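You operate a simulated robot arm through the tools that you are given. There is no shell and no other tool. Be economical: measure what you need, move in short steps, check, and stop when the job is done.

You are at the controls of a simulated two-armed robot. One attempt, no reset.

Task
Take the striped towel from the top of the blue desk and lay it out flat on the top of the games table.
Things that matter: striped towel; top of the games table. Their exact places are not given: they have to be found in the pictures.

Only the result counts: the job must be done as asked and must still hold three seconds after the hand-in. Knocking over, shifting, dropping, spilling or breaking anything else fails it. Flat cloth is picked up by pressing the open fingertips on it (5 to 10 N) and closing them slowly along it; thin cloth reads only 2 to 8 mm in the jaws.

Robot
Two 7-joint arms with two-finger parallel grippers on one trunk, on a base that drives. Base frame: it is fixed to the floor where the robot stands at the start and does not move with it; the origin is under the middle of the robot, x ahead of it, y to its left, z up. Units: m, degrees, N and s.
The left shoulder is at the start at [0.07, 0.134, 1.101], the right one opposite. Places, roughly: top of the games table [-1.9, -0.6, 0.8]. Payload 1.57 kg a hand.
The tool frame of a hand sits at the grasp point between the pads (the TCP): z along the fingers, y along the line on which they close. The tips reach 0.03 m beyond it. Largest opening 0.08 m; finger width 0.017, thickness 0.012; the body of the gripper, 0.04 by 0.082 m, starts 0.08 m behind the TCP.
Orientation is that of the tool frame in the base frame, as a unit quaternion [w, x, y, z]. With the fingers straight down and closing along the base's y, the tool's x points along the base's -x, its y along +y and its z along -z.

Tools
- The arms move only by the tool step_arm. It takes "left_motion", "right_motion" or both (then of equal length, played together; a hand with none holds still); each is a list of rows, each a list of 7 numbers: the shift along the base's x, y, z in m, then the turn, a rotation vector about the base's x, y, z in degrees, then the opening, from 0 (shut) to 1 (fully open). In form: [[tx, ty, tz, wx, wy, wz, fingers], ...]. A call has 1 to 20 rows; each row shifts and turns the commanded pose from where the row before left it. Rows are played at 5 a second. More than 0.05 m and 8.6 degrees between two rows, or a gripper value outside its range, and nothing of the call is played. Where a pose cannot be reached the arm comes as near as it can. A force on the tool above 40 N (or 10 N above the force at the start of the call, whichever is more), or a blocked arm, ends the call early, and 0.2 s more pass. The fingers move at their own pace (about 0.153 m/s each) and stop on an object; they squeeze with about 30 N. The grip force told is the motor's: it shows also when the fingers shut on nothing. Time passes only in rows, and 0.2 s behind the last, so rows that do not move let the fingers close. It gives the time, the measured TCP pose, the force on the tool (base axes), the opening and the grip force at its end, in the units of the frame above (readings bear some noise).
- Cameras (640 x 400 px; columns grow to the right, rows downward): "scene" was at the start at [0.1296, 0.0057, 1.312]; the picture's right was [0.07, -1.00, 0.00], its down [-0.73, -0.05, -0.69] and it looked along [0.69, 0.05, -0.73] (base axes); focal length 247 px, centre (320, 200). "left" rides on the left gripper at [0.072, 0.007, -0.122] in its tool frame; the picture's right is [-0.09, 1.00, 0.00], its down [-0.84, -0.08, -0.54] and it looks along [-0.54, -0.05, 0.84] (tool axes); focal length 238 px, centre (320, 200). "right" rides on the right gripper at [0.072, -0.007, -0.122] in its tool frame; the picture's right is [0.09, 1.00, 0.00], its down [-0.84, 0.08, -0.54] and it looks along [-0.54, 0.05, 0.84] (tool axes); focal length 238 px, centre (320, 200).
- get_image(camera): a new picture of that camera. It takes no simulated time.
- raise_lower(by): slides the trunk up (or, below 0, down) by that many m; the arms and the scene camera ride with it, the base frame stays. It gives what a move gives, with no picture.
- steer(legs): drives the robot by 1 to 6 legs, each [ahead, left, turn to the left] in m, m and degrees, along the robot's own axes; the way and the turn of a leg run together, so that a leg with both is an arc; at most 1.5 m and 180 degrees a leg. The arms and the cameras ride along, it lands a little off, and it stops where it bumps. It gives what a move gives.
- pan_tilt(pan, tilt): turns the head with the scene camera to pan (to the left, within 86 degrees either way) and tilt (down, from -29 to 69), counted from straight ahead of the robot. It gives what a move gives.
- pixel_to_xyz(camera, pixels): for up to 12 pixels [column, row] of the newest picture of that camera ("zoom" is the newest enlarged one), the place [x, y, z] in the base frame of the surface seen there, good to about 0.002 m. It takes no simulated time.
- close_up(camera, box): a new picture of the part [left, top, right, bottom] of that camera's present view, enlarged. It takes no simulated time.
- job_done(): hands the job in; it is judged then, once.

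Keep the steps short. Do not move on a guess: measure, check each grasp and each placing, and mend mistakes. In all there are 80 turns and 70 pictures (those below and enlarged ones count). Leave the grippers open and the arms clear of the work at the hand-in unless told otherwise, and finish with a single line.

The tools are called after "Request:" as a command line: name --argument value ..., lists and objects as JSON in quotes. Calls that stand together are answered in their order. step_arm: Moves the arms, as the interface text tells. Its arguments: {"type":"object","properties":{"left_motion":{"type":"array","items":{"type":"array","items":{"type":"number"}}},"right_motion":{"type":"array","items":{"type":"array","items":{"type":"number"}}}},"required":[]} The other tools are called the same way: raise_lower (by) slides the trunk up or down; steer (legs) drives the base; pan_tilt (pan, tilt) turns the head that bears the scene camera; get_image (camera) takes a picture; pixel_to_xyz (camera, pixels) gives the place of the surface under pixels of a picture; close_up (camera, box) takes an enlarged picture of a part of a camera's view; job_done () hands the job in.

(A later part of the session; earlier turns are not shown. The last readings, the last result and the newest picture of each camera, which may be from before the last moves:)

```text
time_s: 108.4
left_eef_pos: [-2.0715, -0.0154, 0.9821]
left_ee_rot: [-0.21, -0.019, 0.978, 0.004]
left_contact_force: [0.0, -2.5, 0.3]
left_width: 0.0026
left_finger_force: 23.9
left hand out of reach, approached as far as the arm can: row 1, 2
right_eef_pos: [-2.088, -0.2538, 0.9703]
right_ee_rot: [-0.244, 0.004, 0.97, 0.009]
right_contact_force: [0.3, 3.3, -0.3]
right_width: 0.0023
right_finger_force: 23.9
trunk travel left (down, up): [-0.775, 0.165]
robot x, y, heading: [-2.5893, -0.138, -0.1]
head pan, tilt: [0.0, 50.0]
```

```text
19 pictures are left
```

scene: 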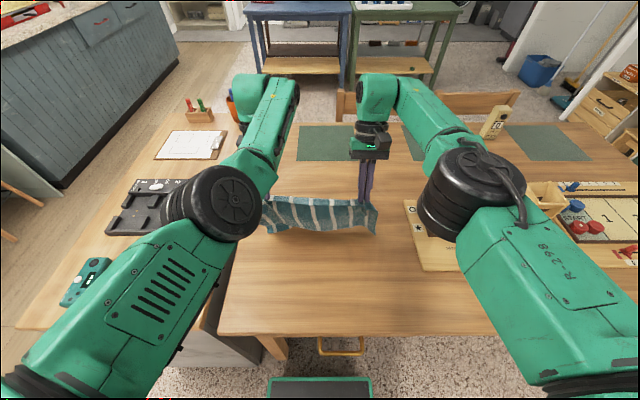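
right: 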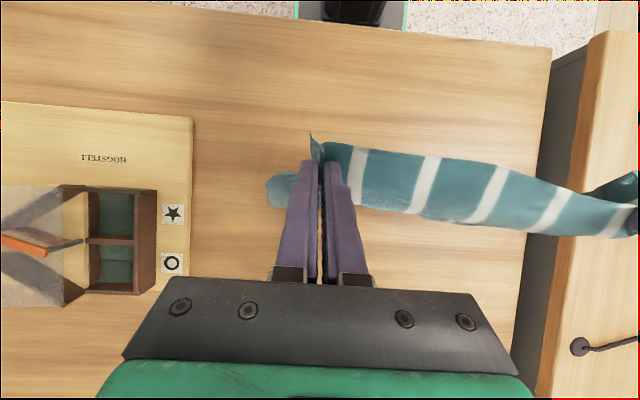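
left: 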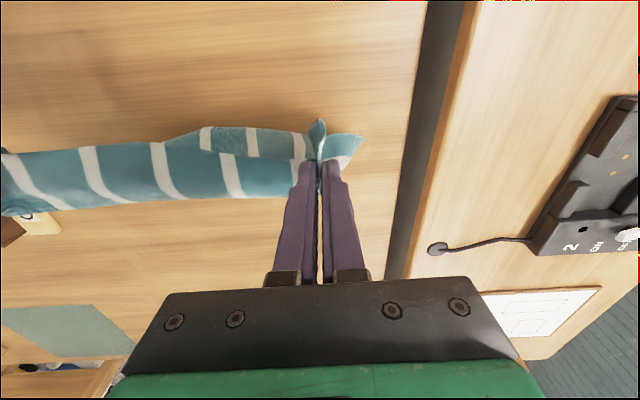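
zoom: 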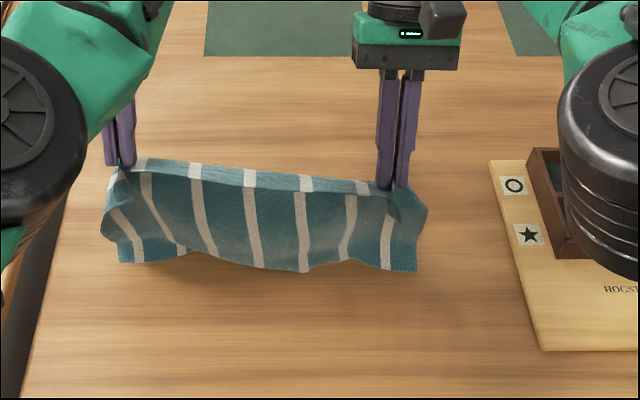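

The corners are nearly touching and the edge is slightly ahead of the grip. I'll drive 2.5 cm forward, then alternate small trunk lowering and backing up so the edge lands forward.

Request:
steer --legs '[[0.025, 0, 0]]'

Request:
raise_lower --by -0.012

Request:
steer --legs '[[-0.035, 0, 0]]'

Request:
raise_lower --by -0.02

Request:
steer --legs '[[-0.025, 0, 0]]'

Request:
close_up --camera "scene" --box '[220, 140, 460, 290]'

Request:
pixel_to_xyz --camera "zoom" --pixels '[[130, 255], [200, 240], [300, 245], [405, 250], [300, 225], [200, 220]]'

```text
time_s: 109.2
left_eef_pos: [-2.0508, -0.0146, 0.9846]
left_ee_rot: [-0.207, -0.017, 0.978, 0.004]
left_contact_force: [-0.7, -2.4, -0.4]
left_width: 0.0025
left_finger_force: 23.6
right_eef_pos: [-2.0672, -0.2539, 0.9743]
right_ee_rot: [-0.242, 0.004, 0.97, 0.009]
right_contact_force: [-0.5, 2.8, -0.3]
right_width: 0.0025
right_finger_force: 24.0
trunk travel left (down, up): [-0.775, 0.165]
robot x, y, heading: [-2.5628, -0.1446, -0.4]
head pan, tilt: [0.0, 50.0]
```

```text
time_s: 109.8
left_eef_pos: [-2.0484, -0.0155, 0.9708]
left_ee_rot: [-0.208, -0.017, 0.978, 0.005]
left_contact_force: [-0.7, -0.9, -0.2]
left_width: 0.0026
left_finger_force: 23.9
right_eef_pos: [-2.0645, -0.255, 0.9612]
right_ee_rot: [-0.244, 0.004, 0.97, 0.009]
right_contact_force: [-0.1, 2.2, 0.3]
right_width: 0.0022
right_finger_force: 23.5
trunk travel left (down, up): [-0.763, 0.177]
robot x, y, heading: [-2.5601, -0.1449, 0.1]
head pan, tilt: [0.0, 50.0]
```

```text
time_s: 110.7
left_eef_pos: [-2.077, -0.0144, 0.9677]
left_ee_rot: [-0.213, -0.017, 0.977, 0.005]
left_contact_force: [0.0, -2.8, -0.5]
left_width: 0.0028
left_finger_force: 23.5
right_eef_pos: [-2.0949, -0.2531, 0.9572]
right_ee_rot: [-0.246, 0.003, 0.969, 0.009]
right_contact_force: [0.6, 2.3, -0.1]
right_width: 0.0023
right_finger_force: 23.8
trunk travel left (down, up): [-0.763, 0.177]
robot x, y, heading: [-2.598, -0.143, 0.0]
head pan, tilt: [0.0, 50.0]
```

```text
time_s: 111.4
left_eef_pos: [-2.0826, -0.0145, 0.9502]
left_ee_rot: [-0.21, -0.017, 0.978, 0.004]
left_contact_force: [0.5, -1.6, 0.3]
left_width: 0.0025
left_finger_force: 23.6
right_eef_pos: [-2.0989, -0.2532, 0.9392]
right_ee_rot: [-0.245, 0.003, 0.97, 0.009]
right_contact_force: [-0.6, 2.5, -0.5]
right_width: 0.0025
right_finger_force: 24.2
trunk travel left (down, up): [-0.743, 0.197]
robot x, y, heading: [-2.5933, -0.1442, -0.2]
head pan, tilt: [0.0, 50.0]
```

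```text
time_s: 112.2
left_eef_pos: [-2.1041, -0.0149, 0.9469]
left_ee_rot: [-0.211, -0.018, 0.977, 0.005]
left_contact_force: [-0.5, -1.8, -0.3]
left_width: 0.0028
left_finger_force: 23.5
right_eef_pos: [-2.1194, -0.2533, 0.9369]
right_ee_rot: [-0.246, 0.003, 0.969, 0.008]
right_contact_force: [1.7, 1.9, -0.2]
right_width: 0.0025
right_finger_force: 23.7
trunk travel left (down, up): [-0.743, 0.197]
robot x, y, heading: [-2.622, -0.1433, -0.1]
head pan, tilt: [0.0, 50.0]
```

```text
2.67 times, centred on (340, 215) of scene
```

zoom: 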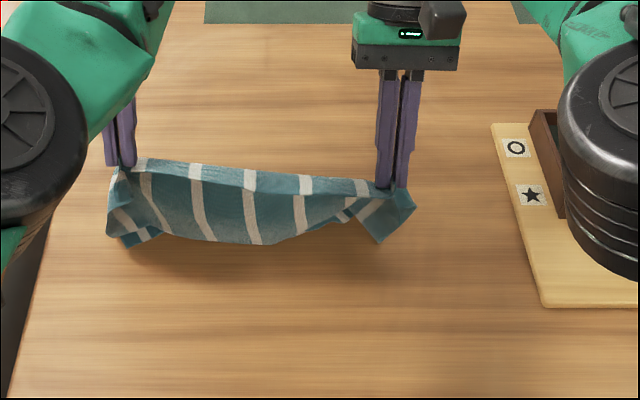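

```text
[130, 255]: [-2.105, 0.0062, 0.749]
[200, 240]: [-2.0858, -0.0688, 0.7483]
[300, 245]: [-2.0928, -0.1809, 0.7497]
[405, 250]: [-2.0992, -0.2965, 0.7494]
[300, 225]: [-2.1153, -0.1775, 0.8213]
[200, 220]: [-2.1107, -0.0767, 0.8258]
```

The free edge now folds forward under the cloth, as wanted. I'll continue with matched steps of lowering and backing.

Request:
raise_lower --by -0.03

Request:
steer --legs '[[-0.027, 0, 0]]'

Request:
raise_lower --by -0.03

Request:
steer --legs '[[-0.027, 0, 0]]'

Request:
get_image --camera "scene"

Request:
pixel_to_xyz --camera "scene" --pixels '[[240, 200], [480, 230], [310, 225], [310, 215], [310, 235], [480, 200]]'

```text
time_s: 112.9
left_eef_pos: [-2.1088, -0.0149, 0.9207]
left_ee_rot: [-0.209, -0.018, 0.978, 0.005]
left_contact_force: [-0.4, -1.8, 0.0]
left_width: 0.0025
left_finger_force: 24.3
right_eef_pos: [-2.1231, -0.2542, 0.9107]
right_ee_rot: [-0.244, 0.003, 0.97, 0.008]
right_contact_force: [0.0, 1.7, -0.1]
right_width: 0.0025
right_finger_force: 23.6
trunk travel left (down, up): [-0.713, 0.227]
robot x, y, heading: [-2.6236, -0.14, -0.0]
head pan, tilt: [0.0, 50.0]
```

```text
time_s: 113.8
left_eef_pos: [-2.1313, -0.0142, 0.9185]
left_ee_rot: [-0.211, -0.019, 0.977, 0.004]
left_contact_force: [0.2, -1.7, -0.3]
left_width: 0.0026
left_finger_force: 24.3
right_eef_pos: [-2.1458, -0.2535, 0.9071]
right_ee_rot: [-0.245, 0.003, 0.969, 0.008]
right_contact_force: [0.4, 2.1, -0.3]
right_width: 0.0025
right_finger_force: 23.5
trunk travel left (down, up): [-0.713, 0.227]
robot x, y, heading: [-2.6486, -0.1443, 0.0]
head pan, tilt: [0.0, 50.0]
```

```text
time_s: 114.5
left_eef_pos: [-2.1354, -0.015, 0.8909]
left_ee_rot: [-0.209, -0.019, 0.978, 0.003]
left_contact_force: [-0.7, -2.4, 0.5]
left_width: 0.0025
left_finger_force: 23.6
right_eef_pos: [-2.15, -0.2535, 0.8811]
right_ee_rot: [-0.243, 0.003, 0.97, 0.009]
right_contact_force: [0.3, 2.5, -0.5]
right_width: 0.0025
right_finger_force: 23.4
trunk travel left (down, up): [-0.683, 0.257]
robot x, y, heading: [-2.6509, -0.1451, -0.2]
head pan, tilt: [0.0, 50.0]
```

```text
time_s: 115.3
left_eef_pos: [-2.1579, -0.0141, 0.8876]
left_ee_rot: [-0.212, -0.018, 0.977, 0.004]
left_contact_force: [-0.1, -1.8, 1.0]
left_width: 0.0027
left_finger_force: 23.6
right_eef_pos: [-2.1746, -0.2533, 0.8776]
right_ee_rot: [-0.245, 0.003, 0.969, 0.008]
right_contact_force: [0.3, 2.0, -0.5]
right_width: 0.0023
right_finger_force: 23.4
trunk travel left (down, up): [-0.683, 0.257]
robot x, y, heading: [-2.6754, -0.1423, -0.1]
head pan, tilt: [0.0, 50.0]
```

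```text
17 pictures are left
```

scene: 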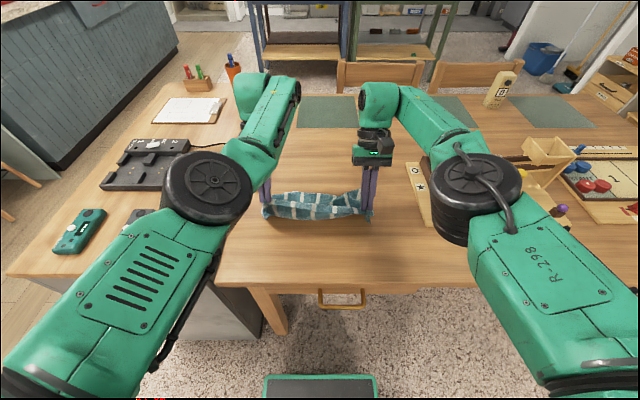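

```text
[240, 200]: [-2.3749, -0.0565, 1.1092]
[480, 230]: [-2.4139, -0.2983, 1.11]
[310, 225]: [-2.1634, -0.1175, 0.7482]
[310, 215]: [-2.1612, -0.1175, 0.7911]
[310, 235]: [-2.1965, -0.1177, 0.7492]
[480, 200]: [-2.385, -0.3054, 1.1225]
```

It's laying down well. I'll do two more matched steps, then look at it from the side with a wrist camera.

Request:
raise_lower --by -0.03

Request:
steer --legs '[[-0.028, 0, 0]]'

Request:
raise_lower --by -0.03

Request:
steer --legs '[[-0.025, 0, 0]]'

Request:
close_up --camera "scene" --box '[220, 140, 460, 290]'

Request:
pixel_to_xyz --camera "zoom" --pixels '[[250, 140], [250, 155], [250, 170], [250, 185], [250, 200], [250, 215], [15, 250], [600, 290]]'

```text
time_s: 116.1
left_eef_pos: [-2.1629, -0.0145, 0.8619]
left_ee_rot: [-0.209, -0.018, 0.978, 0.004]
left_contact_force: [-0.6, -2.0, 0.1]
left_width: 0.0025
left_finger_force: 23.9
right_eef_pos: [-2.1772, -0.2528, 0.8496]
right_ee_rot: [-0.243, 0.003, 0.97, 0.009]
right_contact_force: [0.5, 1.0, -0.4]
right_width: 0.0025
right_finger_force: 24.1
trunk travel left (down, up): [-0.653, 0.287]
robot x, y, heading: [-2.6757, -0.1408, 0.1]
head pan, tilt: [0.0, 50.0]
```

```text
time_s: 116.9
left_eef_pos: [-2.187, -0.015, 0.8579]
left_ee_rot: [-0.21, -0.018, 0.977, 0.004]
left_contact_force: [0.0, -1.8, 0.1]
left_width: 0.0024
left_finger_force: 23.5
right_eef_pos: [-2.203, -0.2542, 0.8478]
right_ee_rot: [-0.245, 0.004, 0.969, 0.009]
right_contact_force: [-0.8, 1.9, 1.1]
right_width: 0.0023
right_finger_force: 24.1
trunk travel left (down, up): [-0.653, 0.287]
robot x, y, heading: [-2.7019, -0.1431, 0.1]
head pan, tilt: [0.0, 50.0]
```

```text
time_s: 117.7
left_eef_pos: [-2.19, -0.0144, 0.8305]
left_ee_rot: [-0.21, -0.018, 0.978, 0.003]
left_contact_force: [0.5, -1.4, -0.7]
left_width: 0.0026
left_finger_force: 24.4
right_eef_pos: [-2.2063, -0.2536, 0.8198]
right_ee_rot: [-0.244, 0.004, 0.97, 0.01]
right_contact_force: [-0.3, 2.3, 0.0]
right_width: 0.0025
right_finger_force: 24.0
trunk travel left (down, up): [-0.623, 0.317]
robot x, y, heading: [-2.7046, -0.1435, 0.0]
head pan, tilt: [0.0, 50.0]
```

```text
time_s: 118.5
left_eef_pos: [-2.2116, -0.0139, 0.8282]
left_ee_rot: [-0.211, -0.018, 0.977, 0.003]
left_contact_force: [-0.1, -3.2, -0.9]
left_width: 0.0024
left_finger_force: 24.0
right_eef_pos: [-2.2276, -0.2538, 0.8192]
right_ee_rot: [-0.245, 0.003, 0.969, 0.008]
right_contact_force: [0.5, 2.3, 0.8]
right_width: 0.0023
right_finger_force: 23.8
trunk travel left (down, up): [-0.623, 0.317]
robot x, y, heading: [-2.7279, -0.1432, 0.0]
head pan, tilt: [0.0, 50.0]
```

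```text
2.67 times, centred on (340, 215) of scene
```

zoom: 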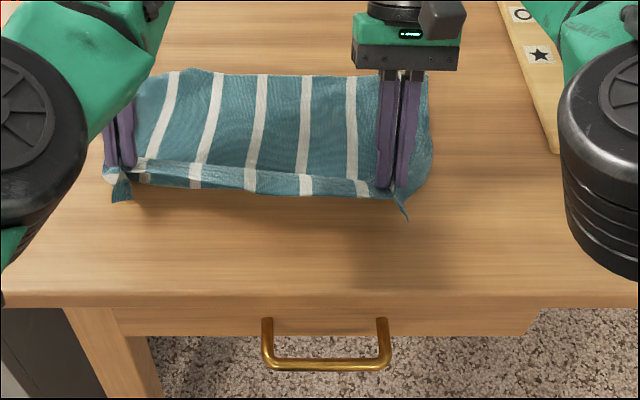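

```text
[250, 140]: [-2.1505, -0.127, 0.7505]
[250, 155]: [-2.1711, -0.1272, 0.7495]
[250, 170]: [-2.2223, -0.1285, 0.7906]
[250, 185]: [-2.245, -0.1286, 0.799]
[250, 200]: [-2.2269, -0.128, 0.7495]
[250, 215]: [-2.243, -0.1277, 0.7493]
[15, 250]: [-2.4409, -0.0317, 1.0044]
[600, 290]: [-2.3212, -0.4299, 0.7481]
```

Excellent: most of the towel lies flat with the free edge out front. I'll finish the last 3–4 cm of lowering and pull back slightly.

Request:
raise_lower --by -0.022

Request:
steer --legs '[[-0.022, 0, 0]]'

Request:
raise_lower --by -0.008

Request:
close_up --camera "scene" --box '[220, 120, 460, 270]'

```text
time_s: 119.1
left_eef_pos: [-2.214, -0.015, 0.8088]
left_ee_rot: [-0.21, -0.018, 0.977, 0.004]
left_contact_force: [-1.2, -2.3, 0.5]
left_width: 0.0026
left_finger_force: 24.2
right_eef_pos: [-2.2284, -0.2536, 0.7986]
right_ee_rot: [-0.243, 0.003, 0.97, 0.009]
right_contact_force: [0.5, 1.7, 0.7]
right_width: 0.0025
right_finger_force: 24.1
trunk travel left (down, up): [-0.601, 0.339]
robot x, y, heading: [-2.7281, -0.1418, 0.3]
head pan, tilt: [0.0, 50.0]
```

```text
time_s: 119.9
left_eef_pos: [-2.2343, -0.0146, 0.807]
left_ee_rot: [-0.211, -0.018, 0.977, 0.003]
left_contact_force: [1.0, -2.8, -0.4]
left_width: 0.0025
left_finger_force: 23.8
right_eef_pos: [-2.2507, -0.2535, 0.7964]
right_ee_rot: [-0.245, 0.004, 0.97, 0.008]
right_contact_force: [-0.2, 2.0, 0.1]
right_width: 0.0024
right_finger_force: 23.2
trunk travel left (down, up): [-0.601, 0.339]
robot x, y, heading: [-2.7481, -0.1411, -0.1]
head pan, tilt: [0.0, 50.0]
```

```text
time_s: 120.5
left_eef_pos: [-2.2365, -0.015, 0.8]
left_ee_rot: [-0.209, -0.018, 0.978, 0.003]
left_contact_force: [-0.2, -2.2, 0.6]
left_width: 0.0025
left_finger_force: 24.1
right_eef_pos: [-2.2516, -0.2538, 0.7896]
right_ee_rot: [-0.243, 0.002, 0.97, 0.008]
right_contact_force: [0.5, 2.0, -1.0]
right_width: 0.0026
right_finger_force: 24.1
trunk travel left (down, up): [-0.593, 0.347]
robot x, y, heading: [-2.7449, -0.1394, -0.4]
head pan, tilt: [0.0, 50.0]
```

```text
2.67 times, centred on (340, 195) of scene
```

zoom: 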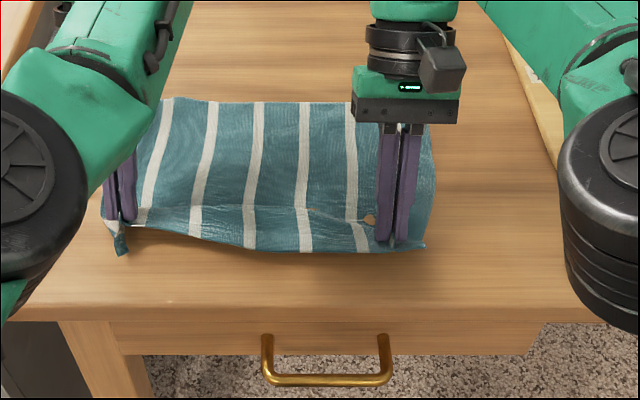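

The towel is nearly flat. I'll lower 5 mm more and open the fingers slowly to spread the gathers.

Request:
raise_lower --by -0.005

Request:
step_arm --left_motion '[[0, 0, -0.004, 0, 0, 0, 0], [0, 0, -0.003, 0, 0, 0, 0.05], [0, 0, 0, 0, 0, 0, 0.1], [0, 0, 0, 0, 0, 0, 0.2], [0, 0, 0, 0, 0, 0, 0.3], [0, 0, 0, 0, 0, 0, 0.4], [0, 0, 0, 0, 0, 0, 0.5], [0, 0, 0, 0, 0, 0, 0.5]]' --right_motion '[[0, 0, 0, 0, 0, 0, 0], [0, 0, 0, 0, 0, 0, 0.05], [0, 0, 0, 0, 0, 0, 0.1], [0, 0, 0, 0, 0, 0, 0.2], [0, 0, 0, 0, 0, 0, 0.3], [0, 0, 0, 0, 0, 0, 0.4], [0, 0, 0, 0, 0, 0, 0.5], [0, 0, 0, 0, 0, 0, 0.5]]'

Request:
close_up --camera "scene" --box '[220, 120, 460, 270]'

```text
time_s: 121.0
left_eef_pos: [-2.2357, -0.015, 0.7945]
left_ee_rot: [-0.21, -0.018, 0.978, 0.003]
left_contact_force: [0.0, -1.8, 0.4]
left_width: 0.0029
left_finger_force: 23.8
right_eef_pos: [-2.2513, -0.2535, 0.7849]
right_ee_rot: [-0.243, 0.004, 0.97, 0.009]
right_contact_force: [-1.1, 1.8, 0.0]
right_width: 0.0025
right_finger_force: 23.4
trunk travel left (down, up): [-0.588, 0.352]
robot x, y, heading: [-2.7498, -0.1461, 0.1]
head pan, tilt: [0.0, 50.0]
```

```text
time_s: 122.8
left_eef_pos: [-2.235, -0.0148, 0.7874]
left_ee_rot: [-0.21, -0.018, 0.978, 0.004]
left_contact_force: [-0.1, 0.3, -0.5]
left_width: 0.0399
left_finger_force: 0.0
right_eef_pos: [-2.2511, -0.2535, 0.7838]
right_ee_rot: [-0.243, 0.003, 0.97, 0.008]
right_contact_force: [0.8, 0.1, 0.5]
right_width: 0.0401
right_finger_force: 0.1
trunk travel left (down, up): [-0.588, 0.352]
robot x, y, heading: [-2.7504, -0.1417, 0.0]
head pan, tilt: [0.0, 50.0]
```

```text
2.67 times, centred on (340, 195) of scene
```

zoom: 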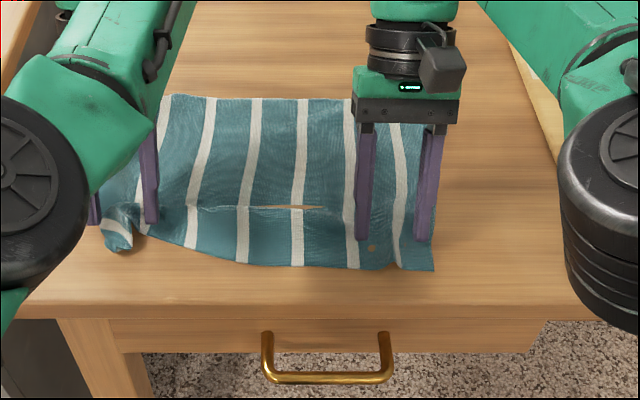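

Released. I'll raise the trunk to clear the hands, then look at the result.

Request:
raise_lower --by 0.15

Request:
steer --legs '[[-0.12, 0, 0]]'

Request:
close_up --camera "scene" --box '[200, 60, 440, 210]'

Request:
pixel_to_xyz --camera "zoom" --pixels '[[300, 200], [220, 250], [400, 250], [180, 280], [300, 290], [400, 290], [300, 330], [300, 250]]'

```text
time_s: 124.6
left_eef_pos: [-2.2354, -0.015, 0.9372]
left_ee_rot: [-0.209, -0.018, 0.978, 0.003]
left_contact_force: [0.3, 0.7, -0.2]
left_width: 0.0401
left_finger_force: 0.1
right_eef_pos: [-2.2506, -0.2534, 0.9346]
right_ee_rot: [-0.244, 0.003, 0.97, 0.008]
right_contact_force: [0.4, 0.3, -0.3]
right_width: 0.0398
right_finger_force: 0.1
trunk travel left (down, up): [-0.738, 0.202]
robot x, y, heading: [-2.7495, -0.1458, -0.0]
head pan, tilt: [0.0, 50.0]
```

```text
time_s: 125.8
left_eef_pos: [-2.3536, -0.015, 0.9358]
left_ee_rot: [-0.211, -0.018, 0.977, 0.004]
left_contact_force: [-0.4, -0.1, -0.1]
left_width: 0.0401
left_finger_force: 0.1
right_eef_pos: [-2.3696, -0.2539, 0.934]
right_ee_rot: [-0.245, 0.003, 0.97, 0.009]
right_contact_force: [0.1, -0.7, 0.2]
right_width: 0.04
right_finger_force: 0.0
trunk travel left (down, up): [-0.738, 0.202]
robot x, y, heading: [-2.8657, -0.1409, -0.1]
head pan, tilt: [0.0, 50.0]
```

```text
2.67 times, centred on (320, 135) of scene
```

zoom: 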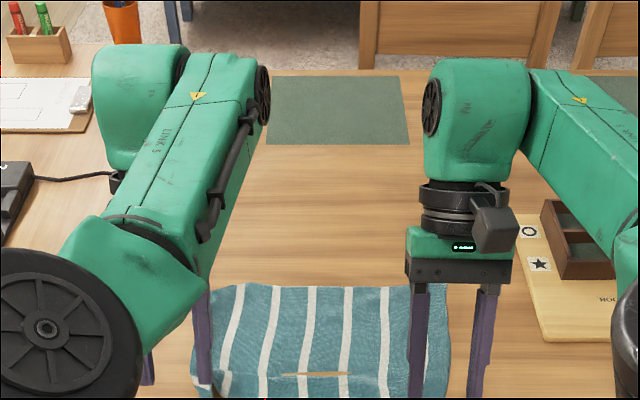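

```text
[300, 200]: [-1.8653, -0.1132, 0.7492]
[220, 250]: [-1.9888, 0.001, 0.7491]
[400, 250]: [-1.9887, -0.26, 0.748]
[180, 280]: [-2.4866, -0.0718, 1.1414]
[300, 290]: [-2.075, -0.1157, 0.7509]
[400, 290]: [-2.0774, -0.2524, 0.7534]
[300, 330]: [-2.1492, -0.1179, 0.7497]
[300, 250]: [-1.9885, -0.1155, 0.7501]
```

I'll back up slightly and take a full picture for a clear view.

Request:
steer --legs '[[-0.1, 0, 0]]'

Request:
raise_lower --by 0.18

Request:
close_up --camera "scene" --box '[200, 100, 440, 250]'

Request:
get_image --camera "right"

```text
time_s: 127.0
left_eef_pos: [-2.4522, -0.015, 0.937]
left_ee_rot: [-0.211, -0.017, 0.977, 0.004]
left_contact_force: [0.4, -0.7, 0.2]
left_width: 0.0403
left_finger_force: 0.1
right_eef_pos: [-2.4677, -0.2539, 0.9339]
right_ee_rot: [-0.245, 0.003, 0.97, 0.008]
right_contact_force: [-1.0, 0.0, -0.3]
right_width: 0.0402
right_finger_force: 0.0
trunk travel left (down, up): [-0.738, 0.202]
robot x, y, heading: [-2.9652, -0.1393, -0.1]
head pan, tilt: [0.0, 50.0]
```

```text
time_s: 129.0
left_eef_pos: [-2.4529, -0.0147, 1.1171]
left_ee_rot: [-0.21, -0.018, 0.977, 0.003]
left_contact_force: [-0.7, 0.3, 0.2]
left_width: 0.0401
left_finger_force: 0.1
right_eef_pos: [-2.4678, -0.2528, 1.1141]
right_ee_rot: [-0.244, 0.004, 0.97, 0.009]
right_contact_force: [0.6, 0.8, 0.5]
right_width: 0.04
right_finger_force: 0.1
trunk travel left (down, up): [-0.918, 0.022]
robot x, y, heading: [-2.9663, -0.1427, -0.1]
head pan, tilt: [0.0, 50.0]
```

```text
2.67 times, centred on (320, 175) of scene
```

zoom: 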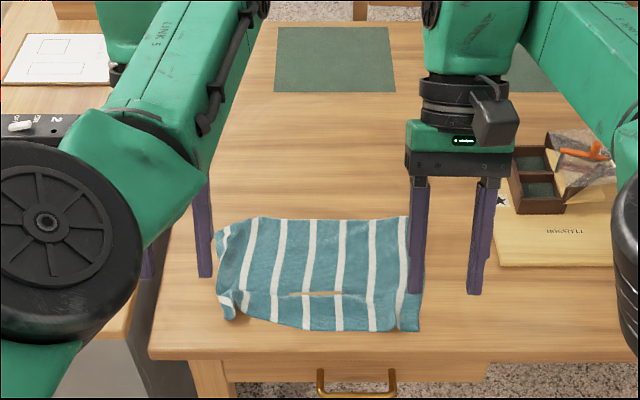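

```text
11 pictures are left
```

right: 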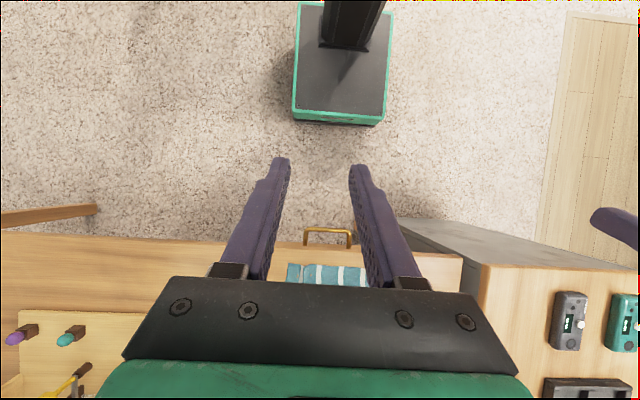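

The towel lies flat apart from small wrinkles near the held corners. I'll zoom in and measure heights along them.

Request:
close_up --camera "scene" --box '[270, 175, 366, 235]'

Request:
pixel_to_xyz --camera "zoom" --pixels '[[85, 270], [100, 250], [120, 240], [75, 210], [70, 290], [130, 265], [200, 290], [400, 260], [500, 300], [540, 280], [80, 90], [550, 350]]'

```text
6.67 times, centred on (318, 205) of scene
```

zoom: 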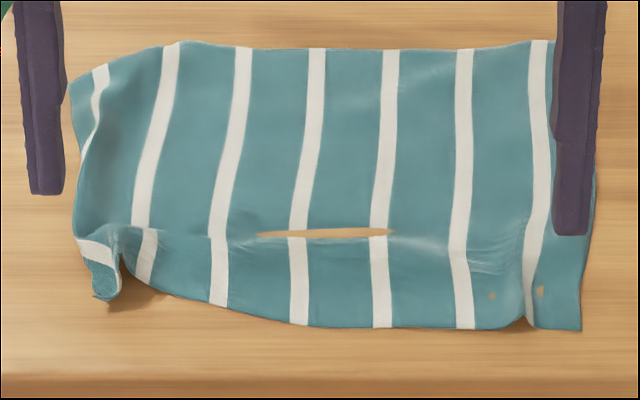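

```text
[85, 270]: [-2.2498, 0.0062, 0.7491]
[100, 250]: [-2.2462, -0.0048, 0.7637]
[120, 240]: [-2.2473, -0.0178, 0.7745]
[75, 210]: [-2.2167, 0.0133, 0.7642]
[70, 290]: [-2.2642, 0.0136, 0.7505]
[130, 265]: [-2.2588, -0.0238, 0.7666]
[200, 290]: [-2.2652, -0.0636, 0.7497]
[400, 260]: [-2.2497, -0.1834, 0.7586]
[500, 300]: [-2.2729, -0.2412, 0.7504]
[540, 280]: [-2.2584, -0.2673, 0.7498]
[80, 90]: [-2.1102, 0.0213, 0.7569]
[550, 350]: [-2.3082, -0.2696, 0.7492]
```

The near-left corner is bunched, with a ridge up to 2.5 cm. I'll smooth it with the left fingertips. First I set the left tool vertical, lift the right hand out of the way, and approach.

Request:
step_arm --left_motion '[[0, 0, 0, 0, -8, 0, 0.2], [0, 0, 0, 0, -8, 0, 0.2], [0, 0, 0, 0, -8, 0, 0.2], [0, 0, 0, 0, 0, 0, 0.2], [0, 0, 0, 0, 0, 0, 0.2]]' --right_motion '[[0, -0.01, 0.025, 0, -4, 0, 0.5], [0, -0.01, 0.025, 0, -4, 0, 0.5], [0, -0.01, 0.025, 0, -4, 0, 0.5], [0, -0.01, 0.025, 0, -4, 0, 0.5], [0, 0, 0, 0, 0, 0, 0.5]]'

Request:
steer --legs '[[0.2, 0, 0]]'

Request:
raise_lower --by -0.27

Request:
get_image --camera "left"

Request:
pixel_to_xyz --camera "left" --pixels '[[320, 150], [340, 140], [300, 130], [360, 150]]'

```text
time_s: 130.2
left_eef_pos: [-2.4269, -0.0115, 1.1079]
left_ee_rot: [-0.002, -0.018, 1.0, 0.0]
left_contact_force: [-0.1, -0.1, -0.2]
left_width: 0.0161
left_finger_force: 0.0
left hand out of reach, approached as far as the arm can: row 1, 2
right_eef_pos: [-2.4677, -0.2933, 1.2144]
right_ee_rot: [-0.106, 0.002, 0.994, 0.009]
right_contact_force: [0.9, -0.1, 0.1]
right_width: 0.0401
right_finger_force: 0.0
trunk travel left (down, up): [-0.918, 0.022]
robot x, y, heading: [-2.9668, -0.1385, -0.0]
head pan, tilt: [0.0, 50.0]
```

```text
time_s: 131.8
left_eef_pos: [-2.2267, -0.011, 1.1126]
left_ee_rot: [0.0, -0.019, 1.0, 0.002]
left_contact_force: [0.0, 0.9, 0.5]
left_width: 0.0162
left_finger_force: 0.1
right_eef_pos: [-2.2693, -0.2925, 1.2154]
right_ee_rot: [-0.105, 0.003, 0.994, 0.009]
right_contact_force: [-1.3, -0.3, 0.3]
right_width: 0.0403
right_finger_force: 0.1
trunk travel left (down, up): [-0.918, 0.022]
robot x, y, heading: [-2.7655, -0.1451, -0.4]
head pan, tilt: [0.0, 50.0]
```

```text
time_s: 134.5
left_eef_pos: [-2.2243, -0.0108, 0.8405]
left_ee_rot: [-0.001, -0.019, 1.0, 0.002]
left_contact_force: [0.0, 0.3, 0.1]
left_width: 0.0162
left_finger_force: 0.1
right_eef_pos: [-2.2651, -0.2925, 0.9443]
right_ee_rot: [-0.106, 0.002, 0.994, 0.01]
right_contact_force: [1.0, -0.5, 0.5]
right_width: 0.04
right_finger_force: 0.0
trunk travel left (down, up): [-0.648, 0.292]
robot x, y, heading: [-2.7647, -0.1455, -0.1]
head pan, tilt: [0.0, 50.0]
```

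```text
9 pictures are left
```

left: 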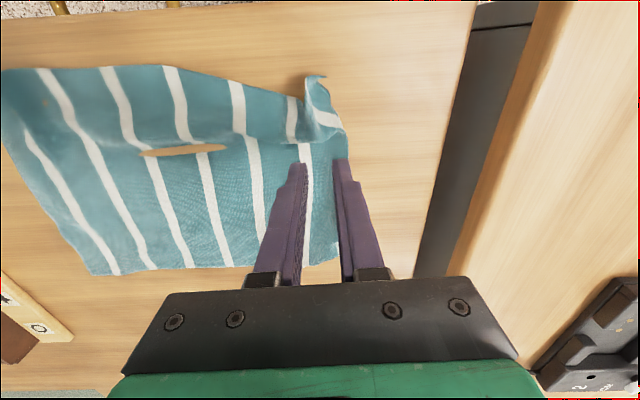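

```text
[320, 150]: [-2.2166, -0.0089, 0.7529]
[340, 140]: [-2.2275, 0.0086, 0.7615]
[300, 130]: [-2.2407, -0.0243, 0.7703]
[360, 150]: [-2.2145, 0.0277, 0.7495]
```

The ridge sits between the fingers' lines at (308,110). I'll place the fingertips either side of it, press lightly, then open while sliding outward so the outer finger draws the corner out.

Request:
step_arm --left_motion '[[-0.013, 0, 0, 0, 0, 0, 0.2], [-0.012, -0.002, 0, 0, 0, 0, 0.2], [0, 0, -0.02, 0, 0, 0, 0.2], [0, 0, -0.02, 0, 0, 0, 0.2], [0, 0, -0.01, 0, 0, 0, 0.2], [0, 0, -0.005, 0, 0, 0, 0.2], [0, 0, 0, 0, 0, 0, 0.2]]'

Request:
get_image --camera "left"

```text
time_s: 136.1
left_eef_pos: [-2.23, -0.0031, 0.7821]
left_ee_rot: [0.009, -0.025, 1.0, 0.006]
left_contact_force: [5.7, 1.3, 25.4]
left_width: 0.0147
left_finger_force: 0.2
left hand out of reach, approached as far as the arm can: row 1, 2
right_eef_pos: [-2.2676, -0.2945, 0.9451]
right_ee_rot: [-0.105, 0.002, 0.994, 0.01]
right_contact_force: [0.1, -0.9, 0.4]
right_width: 0.0404
right_finger_force: 0.0
trunk travel left (down, up): [-0.648, 0.292]
robot x, y, heading: [-2.7634, -0.1399, 0.0]
head pan, tilt: [0.0, 50.0]
```

```text
8 pictures are left
```

left: 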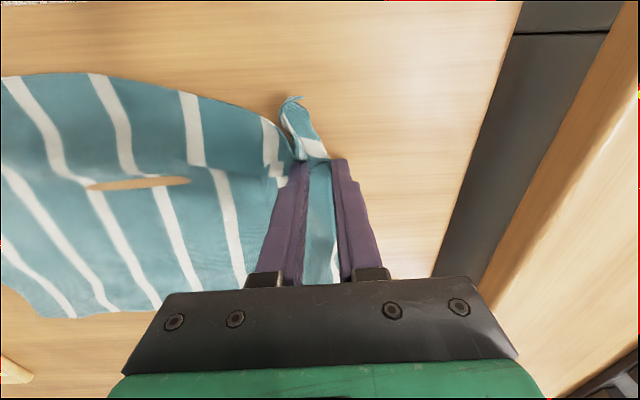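

The arm couldn't retract, so I'm 2 cm too far forward and pressing 25 N. I'll lift, back up with the base instead, and come down again.

Request:
step_arm --left_motion '[[0, 0, 0.015, 0, 0, 0, 0.2], [0, -0.008, 0.02, 0, 0, 0, 0.2], [0, 0, 0, 0, 0, 0, 0.2]]'

Request:
steer --legs '[[-0.027, 0, 0]]'

Request:
step_arm --left_motion '[[0, 0, -0.012, 0, 0, 0, 0.2], [0, 0, -0.012, 0, 0, 0, 0.2], [0, 0, -0.005, 0, 0, 0, 0.2], [0, 0, 0, 0, 0, 0, 0.2]]'

Request:
get_image --camera "left"

```text
time_s: 136.9
left_eef_pos: [-2.2332, -0.0063, 0.807]
left_ee_rot: [-0.003, -0.028, 1.0, 0.01]
left_contact_force: [0.2, -1.0, -0.2]
left_width: 0.016
left_finger_force: 0.0
right_eef_pos: [-2.2643, -0.2931, 0.9445]
right_ee_rot: [-0.106, 0.001, 0.994, 0.009]
right_contact_force: [-0.1, -0.6, -0.6]
right_width: 0.04
right_finger_force: 0.0
trunk travel left (down, up): [-0.648, 0.292]
robot x, y, heading: [-2.7655, -0.1431, -0.1]
head pan, tilt: [0.0, 50.0]
```

```text
time_s: 137.8
left_eef_pos: [-2.2567, -0.0067, 0.8087]
left_ee_rot: [-0.001, -0.029, 1.0, 0.008]
left_contact_force: [0.3, -0.3, -0.1]
left_width: 0.016
left_finger_force: 0.1
right_eef_pos: [-2.289, -0.2931, 0.9423]
right_ee_rot: [-0.108, 0.002, 0.994, 0.01]
right_contact_force: [0.8, -0.3, 0.7]
right_width: 0.0399
right_finger_force: 0.1
trunk travel left (down, up): [-0.648, 0.292]
robot x, y, heading: [-2.788, -0.1418, 0.1]
head pan, tilt: [0.0, 50.0]
```

```text
time_s: 138.8
left_eef_pos: [-2.2571, -0.0047, 0.7837]
left_ee_rot: [0.004, -0.03, 1.0, 0.008]
left_contact_force: [3.9, 1.8, 14.3]
left_width: 0.015
left_finger_force: 0.1
right_eef_pos: [-2.2933, -0.2936, 0.9453]
right_ee_rot: [-0.105, 0.002, 0.994, 0.01]
right_contact_force: [-0.1, 0.5, 0.5]
right_width: 0.0402
right_finger_force: 0.1
trunk travel left (down, up): [-0.648, 0.292]
robot x, y, heading: [-2.7887, -0.141, 0.2]
head pan, tilt: [0.0, 50.0]
```

```text
7 pictures are left
```

left: 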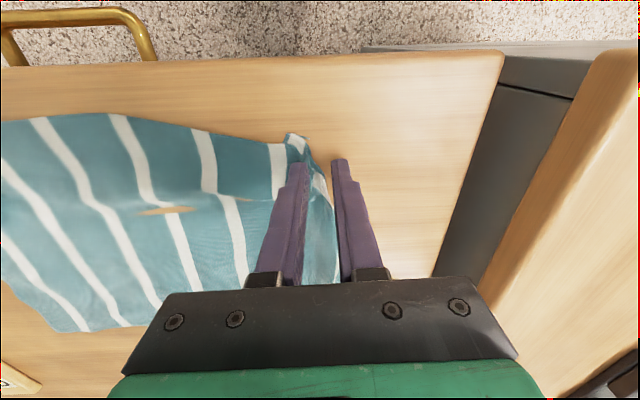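

The inner finger is on the ridge and the outer one is just off the cloth. I'll drag outward (+y) about 3.5 cm under light pressure to draw the corner out.

Request:
step_arm --left_motion '[[0, 0.005, 0.0003, 0, 0, 0, 0.2], [0, 0.006, 0, 0, 0, 0, 0.2], [0, 0.006, 0, 0, 0, 0, 0.2], [0, 0.006, 0, 0, 0, 0, 0.2], [0, 0.006, 0, 0, 0, 0, 0.2], [0, 0.006, 0, 0, 0, 0, 0.2], [0, 0, 0, 0, 0, 0, 0.2]]'

Request:
get_image --camera "left"

```text
time_s: 140.3
left_eef_pos: [-2.2618, 0.027, 0.7836]
left_ee_rot: [0.002, -0.029, 1.0, 0.009]
left_contact_force: [-0.3, -5.2, 22.7]
left_width: 0.0211
left_finger_force: 3.1
right_eef_pos: [-2.2945, -0.2942, 0.9463]
right_ee_rot: [-0.104, 0.002, 0.995, 0.01]
right_contact_force: [0.3, 0.1, -0.6]
right_width: 0.04
right_finger_force: 0.1
trunk travel left (down, up): [-0.648, 0.292]
robot x, y, heading: [-2.7909, -0.1423, -0.0]
head pan, tilt: [0.0, 50.0]
```

```text
6 pictures are left
```

left: 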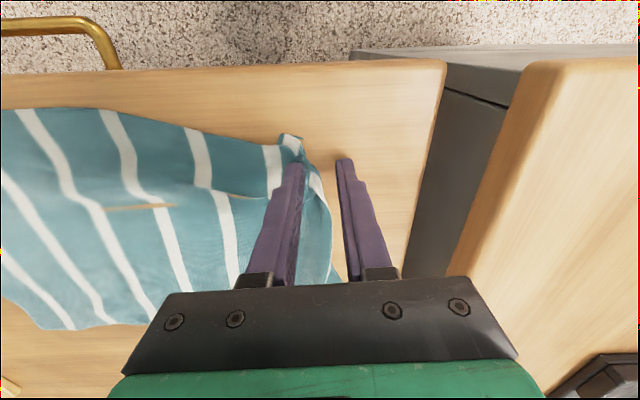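

The corner followed the finger outward. I'll lift straight up, back off, and look.

Request:
step_arm --left_motion '[[0, 0, 0.01, 0, 0, 0, 0.2], [0, 0, 0.02, 0, 0, 0, 0.2], [0, 0, 0.02, 0, 0, 0, 0.2], [0, 0, 0.02, 0, 0, 0, 0.2], [0, 0, 0, 0, 0, 0, 0.2]]'

Request:
raise_lower --by 0.1

Request:
get_image --camera "left"

Request:
pixel_to_xyz --camera "left" --pixels '[[305, 105], [290, 105], [275, 105], [300, 120], [315, 120], [290, 120], [275, 125], [260, 125], [310, 135], [295, 140], [240, 115], [320, 150]]'

```text
time_s: 141.6
left_eef_pos: [-2.2556, 0.0322, 0.8475]
left_ee_rot: [0.0, -0.03, 1.0, 0.009]
left_contact_force: [0.4, 0.0, 0.4]
left_width: 0.0161
left_finger_force: 0.0
left hand out of reach, approached as far as the arm can: row 4
right_eef_pos: [-2.2921, -0.2925, 0.9437]
right_ee_rot: [-0.106, 0.002, 0.994, 0.01]
right_contact_force: [-0.2, -1.2, 0.4]
right_width: 0.04
right_finger_force: 0.0
trunk travel left (down, up): [-0.648, 0.292]
robot x, y, heading: [-2.7915, -0.1432, -0.2]
head pan, tilt: [0.0, 50.0]
```

```text
time_s: 142.9
left_eef_pos: [-2.2543, 0.0308, 0.948]
left_ee_rot: [0.0, -0.029, 1.0, 0.008]
left_contact_force: [-1.2, 0.7, -0.5]
left_width: 0.0162
left_finger_force: 0.0
right_eef_pos: [-2.2915, -0.2929, 1.0439]
right_ee_rot: [-0.107, 0.002, 0.994, 0.009]
right_contact_force: [0.0, 0.4, -0.1]
right_width: 0.0399
right_finger_force: 0.1
trunk travel left (down, up): [-0.748, 0.192]
robot x, y, heading: [-2.7879, -0.139, -0.3]
head pan, tilt: [0.0, 50.0]
```

```text
5 pictures are left
```

left: 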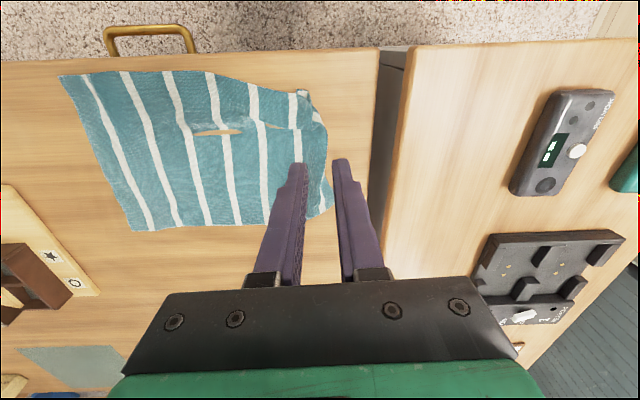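

```text
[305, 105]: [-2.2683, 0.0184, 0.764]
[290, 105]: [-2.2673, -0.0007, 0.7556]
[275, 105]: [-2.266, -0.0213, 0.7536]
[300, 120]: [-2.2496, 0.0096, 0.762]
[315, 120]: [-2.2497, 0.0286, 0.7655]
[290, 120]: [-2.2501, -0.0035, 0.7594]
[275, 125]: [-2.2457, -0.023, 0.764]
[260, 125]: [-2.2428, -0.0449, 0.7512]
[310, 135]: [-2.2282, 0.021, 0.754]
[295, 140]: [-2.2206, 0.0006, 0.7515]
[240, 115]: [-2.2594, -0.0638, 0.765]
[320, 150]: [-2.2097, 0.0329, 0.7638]
```

Much flatter now, with heights within about 1.5 cm. One enlarged look at that corner.

Request:
close_up --camera "left" --box '[200, 60, 360, 160]'

Request:
pixel_to_xyz --camera "zoom" --pixels '[[400, 120], [430, 130], [430, 160], [460, 180], [490, 220], [460, 230], [490, 270], [430, 250], [400, 200], [510, 250], [500, 300], [420, 180]]'

```text
4.00 times, centred on (280, 110) of left
```

zoom: 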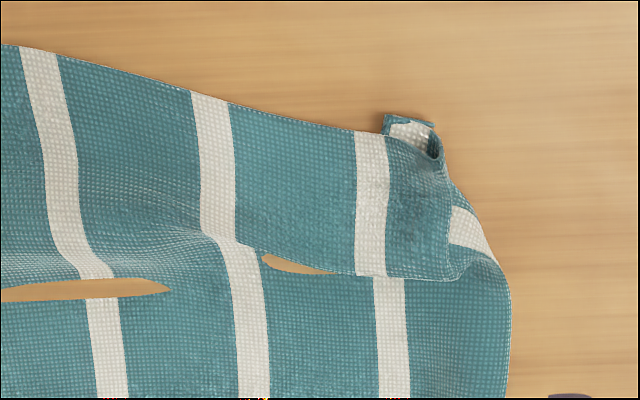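

```text
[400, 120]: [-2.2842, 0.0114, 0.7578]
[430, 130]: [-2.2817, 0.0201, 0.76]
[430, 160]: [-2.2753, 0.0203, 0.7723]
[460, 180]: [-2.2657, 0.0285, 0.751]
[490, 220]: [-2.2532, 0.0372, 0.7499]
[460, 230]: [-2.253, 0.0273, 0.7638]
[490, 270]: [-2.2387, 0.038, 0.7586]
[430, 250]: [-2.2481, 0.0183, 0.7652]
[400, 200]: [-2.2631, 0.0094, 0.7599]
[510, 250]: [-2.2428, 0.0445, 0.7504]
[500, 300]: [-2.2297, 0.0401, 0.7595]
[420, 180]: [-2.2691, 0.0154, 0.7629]
```

The corner itself is still tucked under a small fold. The under-layer shows as the white patch at (-2.253, 0.032). I'll press the inner finger on that patch and draw it outward to pull the fold out.

Request:
step_arm --left_motion '[[0, 0.008, 0, 0, 0, 0, 0.2], [0, 0.009, 0, 0, 0, 0, 0.2], [0, 0, 0, 0, 0, 0, 0.2]]'

Request:
raise_lower --by -0.1

Request:
step_arm --left_motion '[[0, 0, -0.02, 0, 0, 0, 0.2], [0, 0, -0.02, 0, 0, 0, 0.2], [0, 0, -0.015, 0, 0, 0, 0.2], [0, 0, -0.006, 0, 0, 0, 0.2], [0, 0, 0, 0, 0, 0, 0.2]]'

```text
time_s: 143.7
left_eef_pos: [-2.2556, 0.0479, 0.9485]
left_ee_rot: [0.0, -0.028, 1.0, 0.008]
left_contact_force: [-0.9, 0.2, -0.4]
left_width: 0.0161
left_finger_force: 0.0
right_eef_pos: [-2.2916, -0.2929, 1.0441]
right_ee_rot: [-0.106, 0.002, 0.994, 0.01]
right_contact_force: [0.1, 0.0, 0.3]
right_width: 0.0401
right_finger_force: 0.0
trunk travel left (down, up): [-0.748, 0.192]
robot x, y, heading: [-2.7917, -0.1429, -0.1]
head pan, tilt: [0.0, 50.0]
```

```text
time_s: 145.0
left_eef_pos: [-2.2536, 0.0473, 0.8488]
left_ee_rot: [0.0, -0.029, 1.0, 0.006]
left_contact_force: [-0.1, 0.0, 0.8]
left_width: 0.0161
left_finger_force: 0.1
right_eef_pos: [-2.2909, -0.2917, 0.9439]
right_ee_rot: [-0.106, 0.002, 0.994, 0.01]
right_contact_force: [0.4, 0.7, -0.6]
right_width: 0.0401
right_finger_force: 0.2
trunk travel left (down, up): [-0.648, 0.292]
robot x, y, heading: [-2.7935, -0.1461, -0.3]
head pan, tilt: [0.0, 50.0]
```

```text
time_s: 146.2
left_eef_pos: [-2.2546, 0.0479, 0.7868]
left_ee_rot: [0.0, -0.029, 1.0, 0.008]
left_contact_force: [0.1, 0.2, 1.3]
left_width: 0.0161
left_finger_force: 0.0
right_eef_pos: [-2.291, -0.2933, 0.9444]
right_ee_rot: [-0.106, 0.003, 0.994, 0.01]
right_contact_force: [0.6, -0.5, 0.2]
right_width: 0.04
right_finger_force: 0.0
trunk travel left (down, up): [-0.648, 0.292]
robot x, y, heading: [-2.7922, -0.1426, -0.2]
head pan, tilt: [0.0, 50.0]
```

Just above contact. I'll press down a few millimetres and drag outward 3 cm.

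Request:
step_arm --left_motion '[[0, 0, -0.003, 0, 0, 0, 0.2], [0, 0, -0.002, 0, 0, 0, 0.2], [0, 0, 0, 0, 0, 0, 0.2]]'

```text
time_s: 147.0
left_eef_pos: [-2.2553, 0.0474, 0.7832]
left_ee_rot: [0.0, -0.029, 1.0, 0.008]
left_contact_force: [-0.3, 0.6, 1.2]
left_width: 0.0159
left_finger_force: 0.0
right_eef_pos: [-2.2912, -0.2934, 0.9431]
right_ee_rot: [-0.107, 0.001, 0.994, 0.009]
right_contact_force: [0.0, 0.0, -0.2]
right_width: 0.0401
right_finger_force: 0.0
trunk travel left (down, up): [-0.648, 0.292]
robot x, y, heading: [-2.7904, -0.1441, 0.2]
head pan, tilt: [0.0, 50.0]
```

Request:
step_arm --left_motion '[[0, 0, -0.002, 0, 0, 0, 0.2], [0, 0, 0, 0, 0, 0, 0.2]]'

```text
time_s: 147.6
left_eef_pos: [-2.254, 0.0485, 0.7828]
left_ee_rot: [0.001, -0.028, 1.0, 0.007]
left_contact_force: [0.6, 0.9, 9.9]
left_width: 0.0153
left_finger_force: 0.0
right_eef_pos: [-2.293, -0.2931, 0.944]
right_ee_rot: [-0.106, 0.002, 0.994, 0.01]
right_contact_force: [-0.6, 0.2, -0.2]
right_width: 0.04
right_finger_force: 0.0
trunk travel left (down, up): [-0.648, 0.292]
robot x, y, heading: [-2.7925, -0.1419, 0.2]
head pan, tilt: [0.0, 50.0]
```

I have 9.9 N of pressure. I'll drag outward now, then lift and look.

Request:
step_arm --left_motion '[[-0.001, 0.005, 0, 0, 0, 0, 0.2], [-0.001, 0.006, 0, 0, 0, 0, 0.2], [-0.001, 0.006, 0, 0, 0, 0, 0.2], [-0.001, 0.006, 0, 0, 0, 0, 0.2], [0, 0.003, 0, 0, 0, 0, 0.2], [0, 0, 0, 0, 0, 0, 0.2], [0, 0, 0.01, 0, 0, 0, 0.2], [0, 0, 0.02, 0, 0, 0, 0.2], [0, 0, 0.02, 0, 0, 0, 0.2], [0, 0, 0, 0, 0, 0, 0.2]]'

Request:
raise_lower --by 0.1

Request:
close_up --camera "left" --box '[100, 40, 340, 190]'

Request:
pixel_to_xyz --camera "zoom" --pixels '[[420, 150], [440, 150], [460, 170], [460, 200], [430, 200], [480, 200], [400, 200], [440, 180]]'

```text
time_s: 149.8
left_eef_pos: [-2.2597, 0.0735, 0.8298]
left_ee_rot: [-0.001, -0.028, 1.0, 0.006]
left_contact_force: [0.4, 0.4, -0.7]
left_width: 0.0159
left_finger_force: 0.1
right_eef_pos: [-2.2909, -0.2921, 0.9443]
right_ee_rot: [-0.107, 0.002, 0.994, 0.01]
right_contact_force: [1.1, 0.0, 0.3]
right_width: 0.0399
right_finger_force: 0.2
trunk travel left (down, up): [-0.648, 0.292]
robot x, y, heading: [-2.7923, -0.1462, 0.0]
head pan, tilt: [0.0, 50.0]
```

```text
time_s: 151.1
left_eef_pos: [-2.259, 0.0727, 0.929]
left_ee_rot: [0.0, -0.029, 1.0, 0.007]
left_contact_force: [0.1, -0.1, -0.1]
left_width: 0.0158
left_finger_force: 0.0
right_eef_pos: [-2.2909, -0.2932, 1.0445]
right_ee_rot: [-0.106, 0.001, 0.994, 0.01]
right_contact_force: [0.8, 0.5, 0.5]
right_width: 0.0399
right_finger_force: 0.1
trunk travel left (down, up): [-0.748, 0.192]
robot x, y, heading: [-2.7898, -0.1415, 0.1]
head pan, tilt: [0.0, 50.0]
```

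```text
2.67 times, centred on (220, 115) of left
```

zoom: 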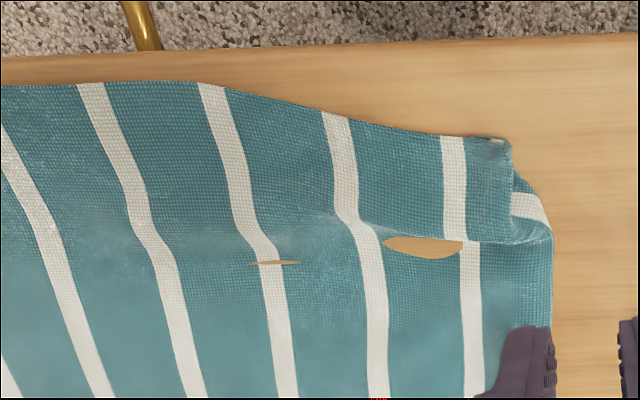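

```text
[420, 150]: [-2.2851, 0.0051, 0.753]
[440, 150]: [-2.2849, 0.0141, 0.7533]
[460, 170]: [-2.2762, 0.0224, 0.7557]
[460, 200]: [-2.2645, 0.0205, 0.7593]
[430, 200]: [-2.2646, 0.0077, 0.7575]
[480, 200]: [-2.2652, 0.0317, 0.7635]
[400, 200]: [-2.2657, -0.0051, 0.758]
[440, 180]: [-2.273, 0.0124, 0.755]
```

The towel is now flat, with heights within about 1 cm and only a tiny tuck at the corner. The full width is spread. I'll raise up, open the grippers, back clear, and take a last look.

Request:
raise_lower --by 0.15

Request:
steer --legs '[[-0.2, 0, 0]]'

Request:
step_arm --left_motion '[[0, 0, 0, 0, 0, 0, 1], [0, 0, 0, 0, 0, 0, 1], [0, 0, 0, 0, 0, 0, 1]]' --right_motion '[[0, 0, 0, 0, 0, 0, 1], [0, 0, 0, 0, 0, 0, 1], [0, 0, 0, 0, 0, 0, 1]]'

Request:
get_image --camera "scene"

Request:
close_up --camera "scene" --box '[240, 130, 400, 230]'

```text
time_s: 152.9
left_eef_pos: [-2.2581, 0.0742, 1.0793]
left_ee_rot: [-0.001, -0.029, 1.0, 0.007]
left_contact_force: [0.1, 0.6, -0.3]
left_width: 0.0158
left_finger_force: 0.0
right_eef_pos: [-2.2909, -0.2936, 1.1944]
right_ee_rot: [-0.107, 0.002, 0.994, 0.01]
right_contact_force: [-0.3, -0.6, -0.5]
right_width: 0.04
right_finger_force: 0.2
trunk travel left (down, up): [-0.898, 0.042]
robot x, y, heading: [-2.7917, -0.1456, 0.2]
head pan, tilt: [0.0, 50.0]
```

```text
time_s: 154.5
left_eef_pos: [-2.4573, 0.0729, 1.0772]
left_ee_rot: [-0.002, -0.029, 1.0, 0.007]
left_contact_force: [-0.2, -0.4, -0.1]
left_width: 0.0161
left_finger_force: 0.0
right_eef_pos: [-2.489, -0.2935, 1.1928]
right_ee_rot: [-0.108, 0.002, 0.994, 0.01]
right_contact_force: [1.4, 0.0, -0.6]
right_width: 0.0401
right_finger_force: 0.0
trunk travel left (down, up): [-0.898, 0.042]
robot x, y, heading: [-2.9939, -0.1448, 0.0]
head pan, tilt: [0.0, 50.0]
```

```text
time_s: 155.3
left_eef_pos: [-2.4604, 0.0729, 1.0799]
left_ee_rot: [0.001, -0.029, 1.0, 0.007]
left_contact_force: [-1.2, 0.5, 0.3]
left_width: 0.08
left_finger_force: 0.0
right_eef_pos: [-2.4936, -0.2931, 1.1929]
right_ee_rot: [-0.106, 0.002, 0.994, 0.009]
right_contact_force: [-0.4, 0.6, 0.4]
right_width: 0.0799
right_finger_force: 0.0
trunk travel left (down, up): [-0.898, 0.042]
robot x, y, heading: [-2.9906, -0.1419, -0.0]
head pan, tilt: [0.0, 50.0]
```

```text
2 pictures are left
```

scene: 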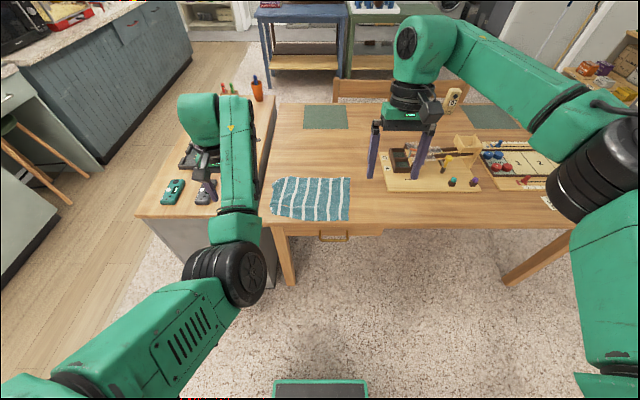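

```text
4.00 times, centred on (320, 180) of scene
```

zoom: 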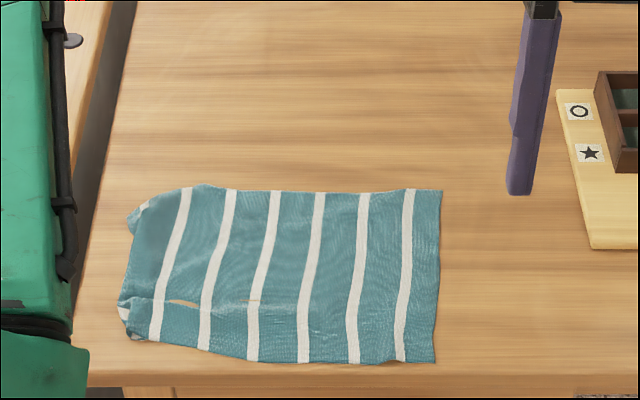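

Six stripes are fully visible, and the seventh peeks out at the left side, so a strip there may be tucked under. I'll measure its extents.

Request:
pixel_to_xyz --camera "zoom" --pixels '[[130, 225], [125, 300], [128, 260], [150, 250], [150, 290], [438, 195], [433, 358], [300, 195], [300, 360], [150, 205], [135, 330], [140, 240]]'

```text
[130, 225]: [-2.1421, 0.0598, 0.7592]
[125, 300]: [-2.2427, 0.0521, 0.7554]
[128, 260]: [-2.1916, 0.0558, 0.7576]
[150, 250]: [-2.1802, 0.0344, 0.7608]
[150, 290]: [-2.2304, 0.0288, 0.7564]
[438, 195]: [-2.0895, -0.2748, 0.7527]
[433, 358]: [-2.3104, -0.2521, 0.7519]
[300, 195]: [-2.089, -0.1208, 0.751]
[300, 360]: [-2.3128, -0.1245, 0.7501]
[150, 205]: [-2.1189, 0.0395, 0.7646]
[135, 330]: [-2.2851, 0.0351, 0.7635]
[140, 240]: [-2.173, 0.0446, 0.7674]
```

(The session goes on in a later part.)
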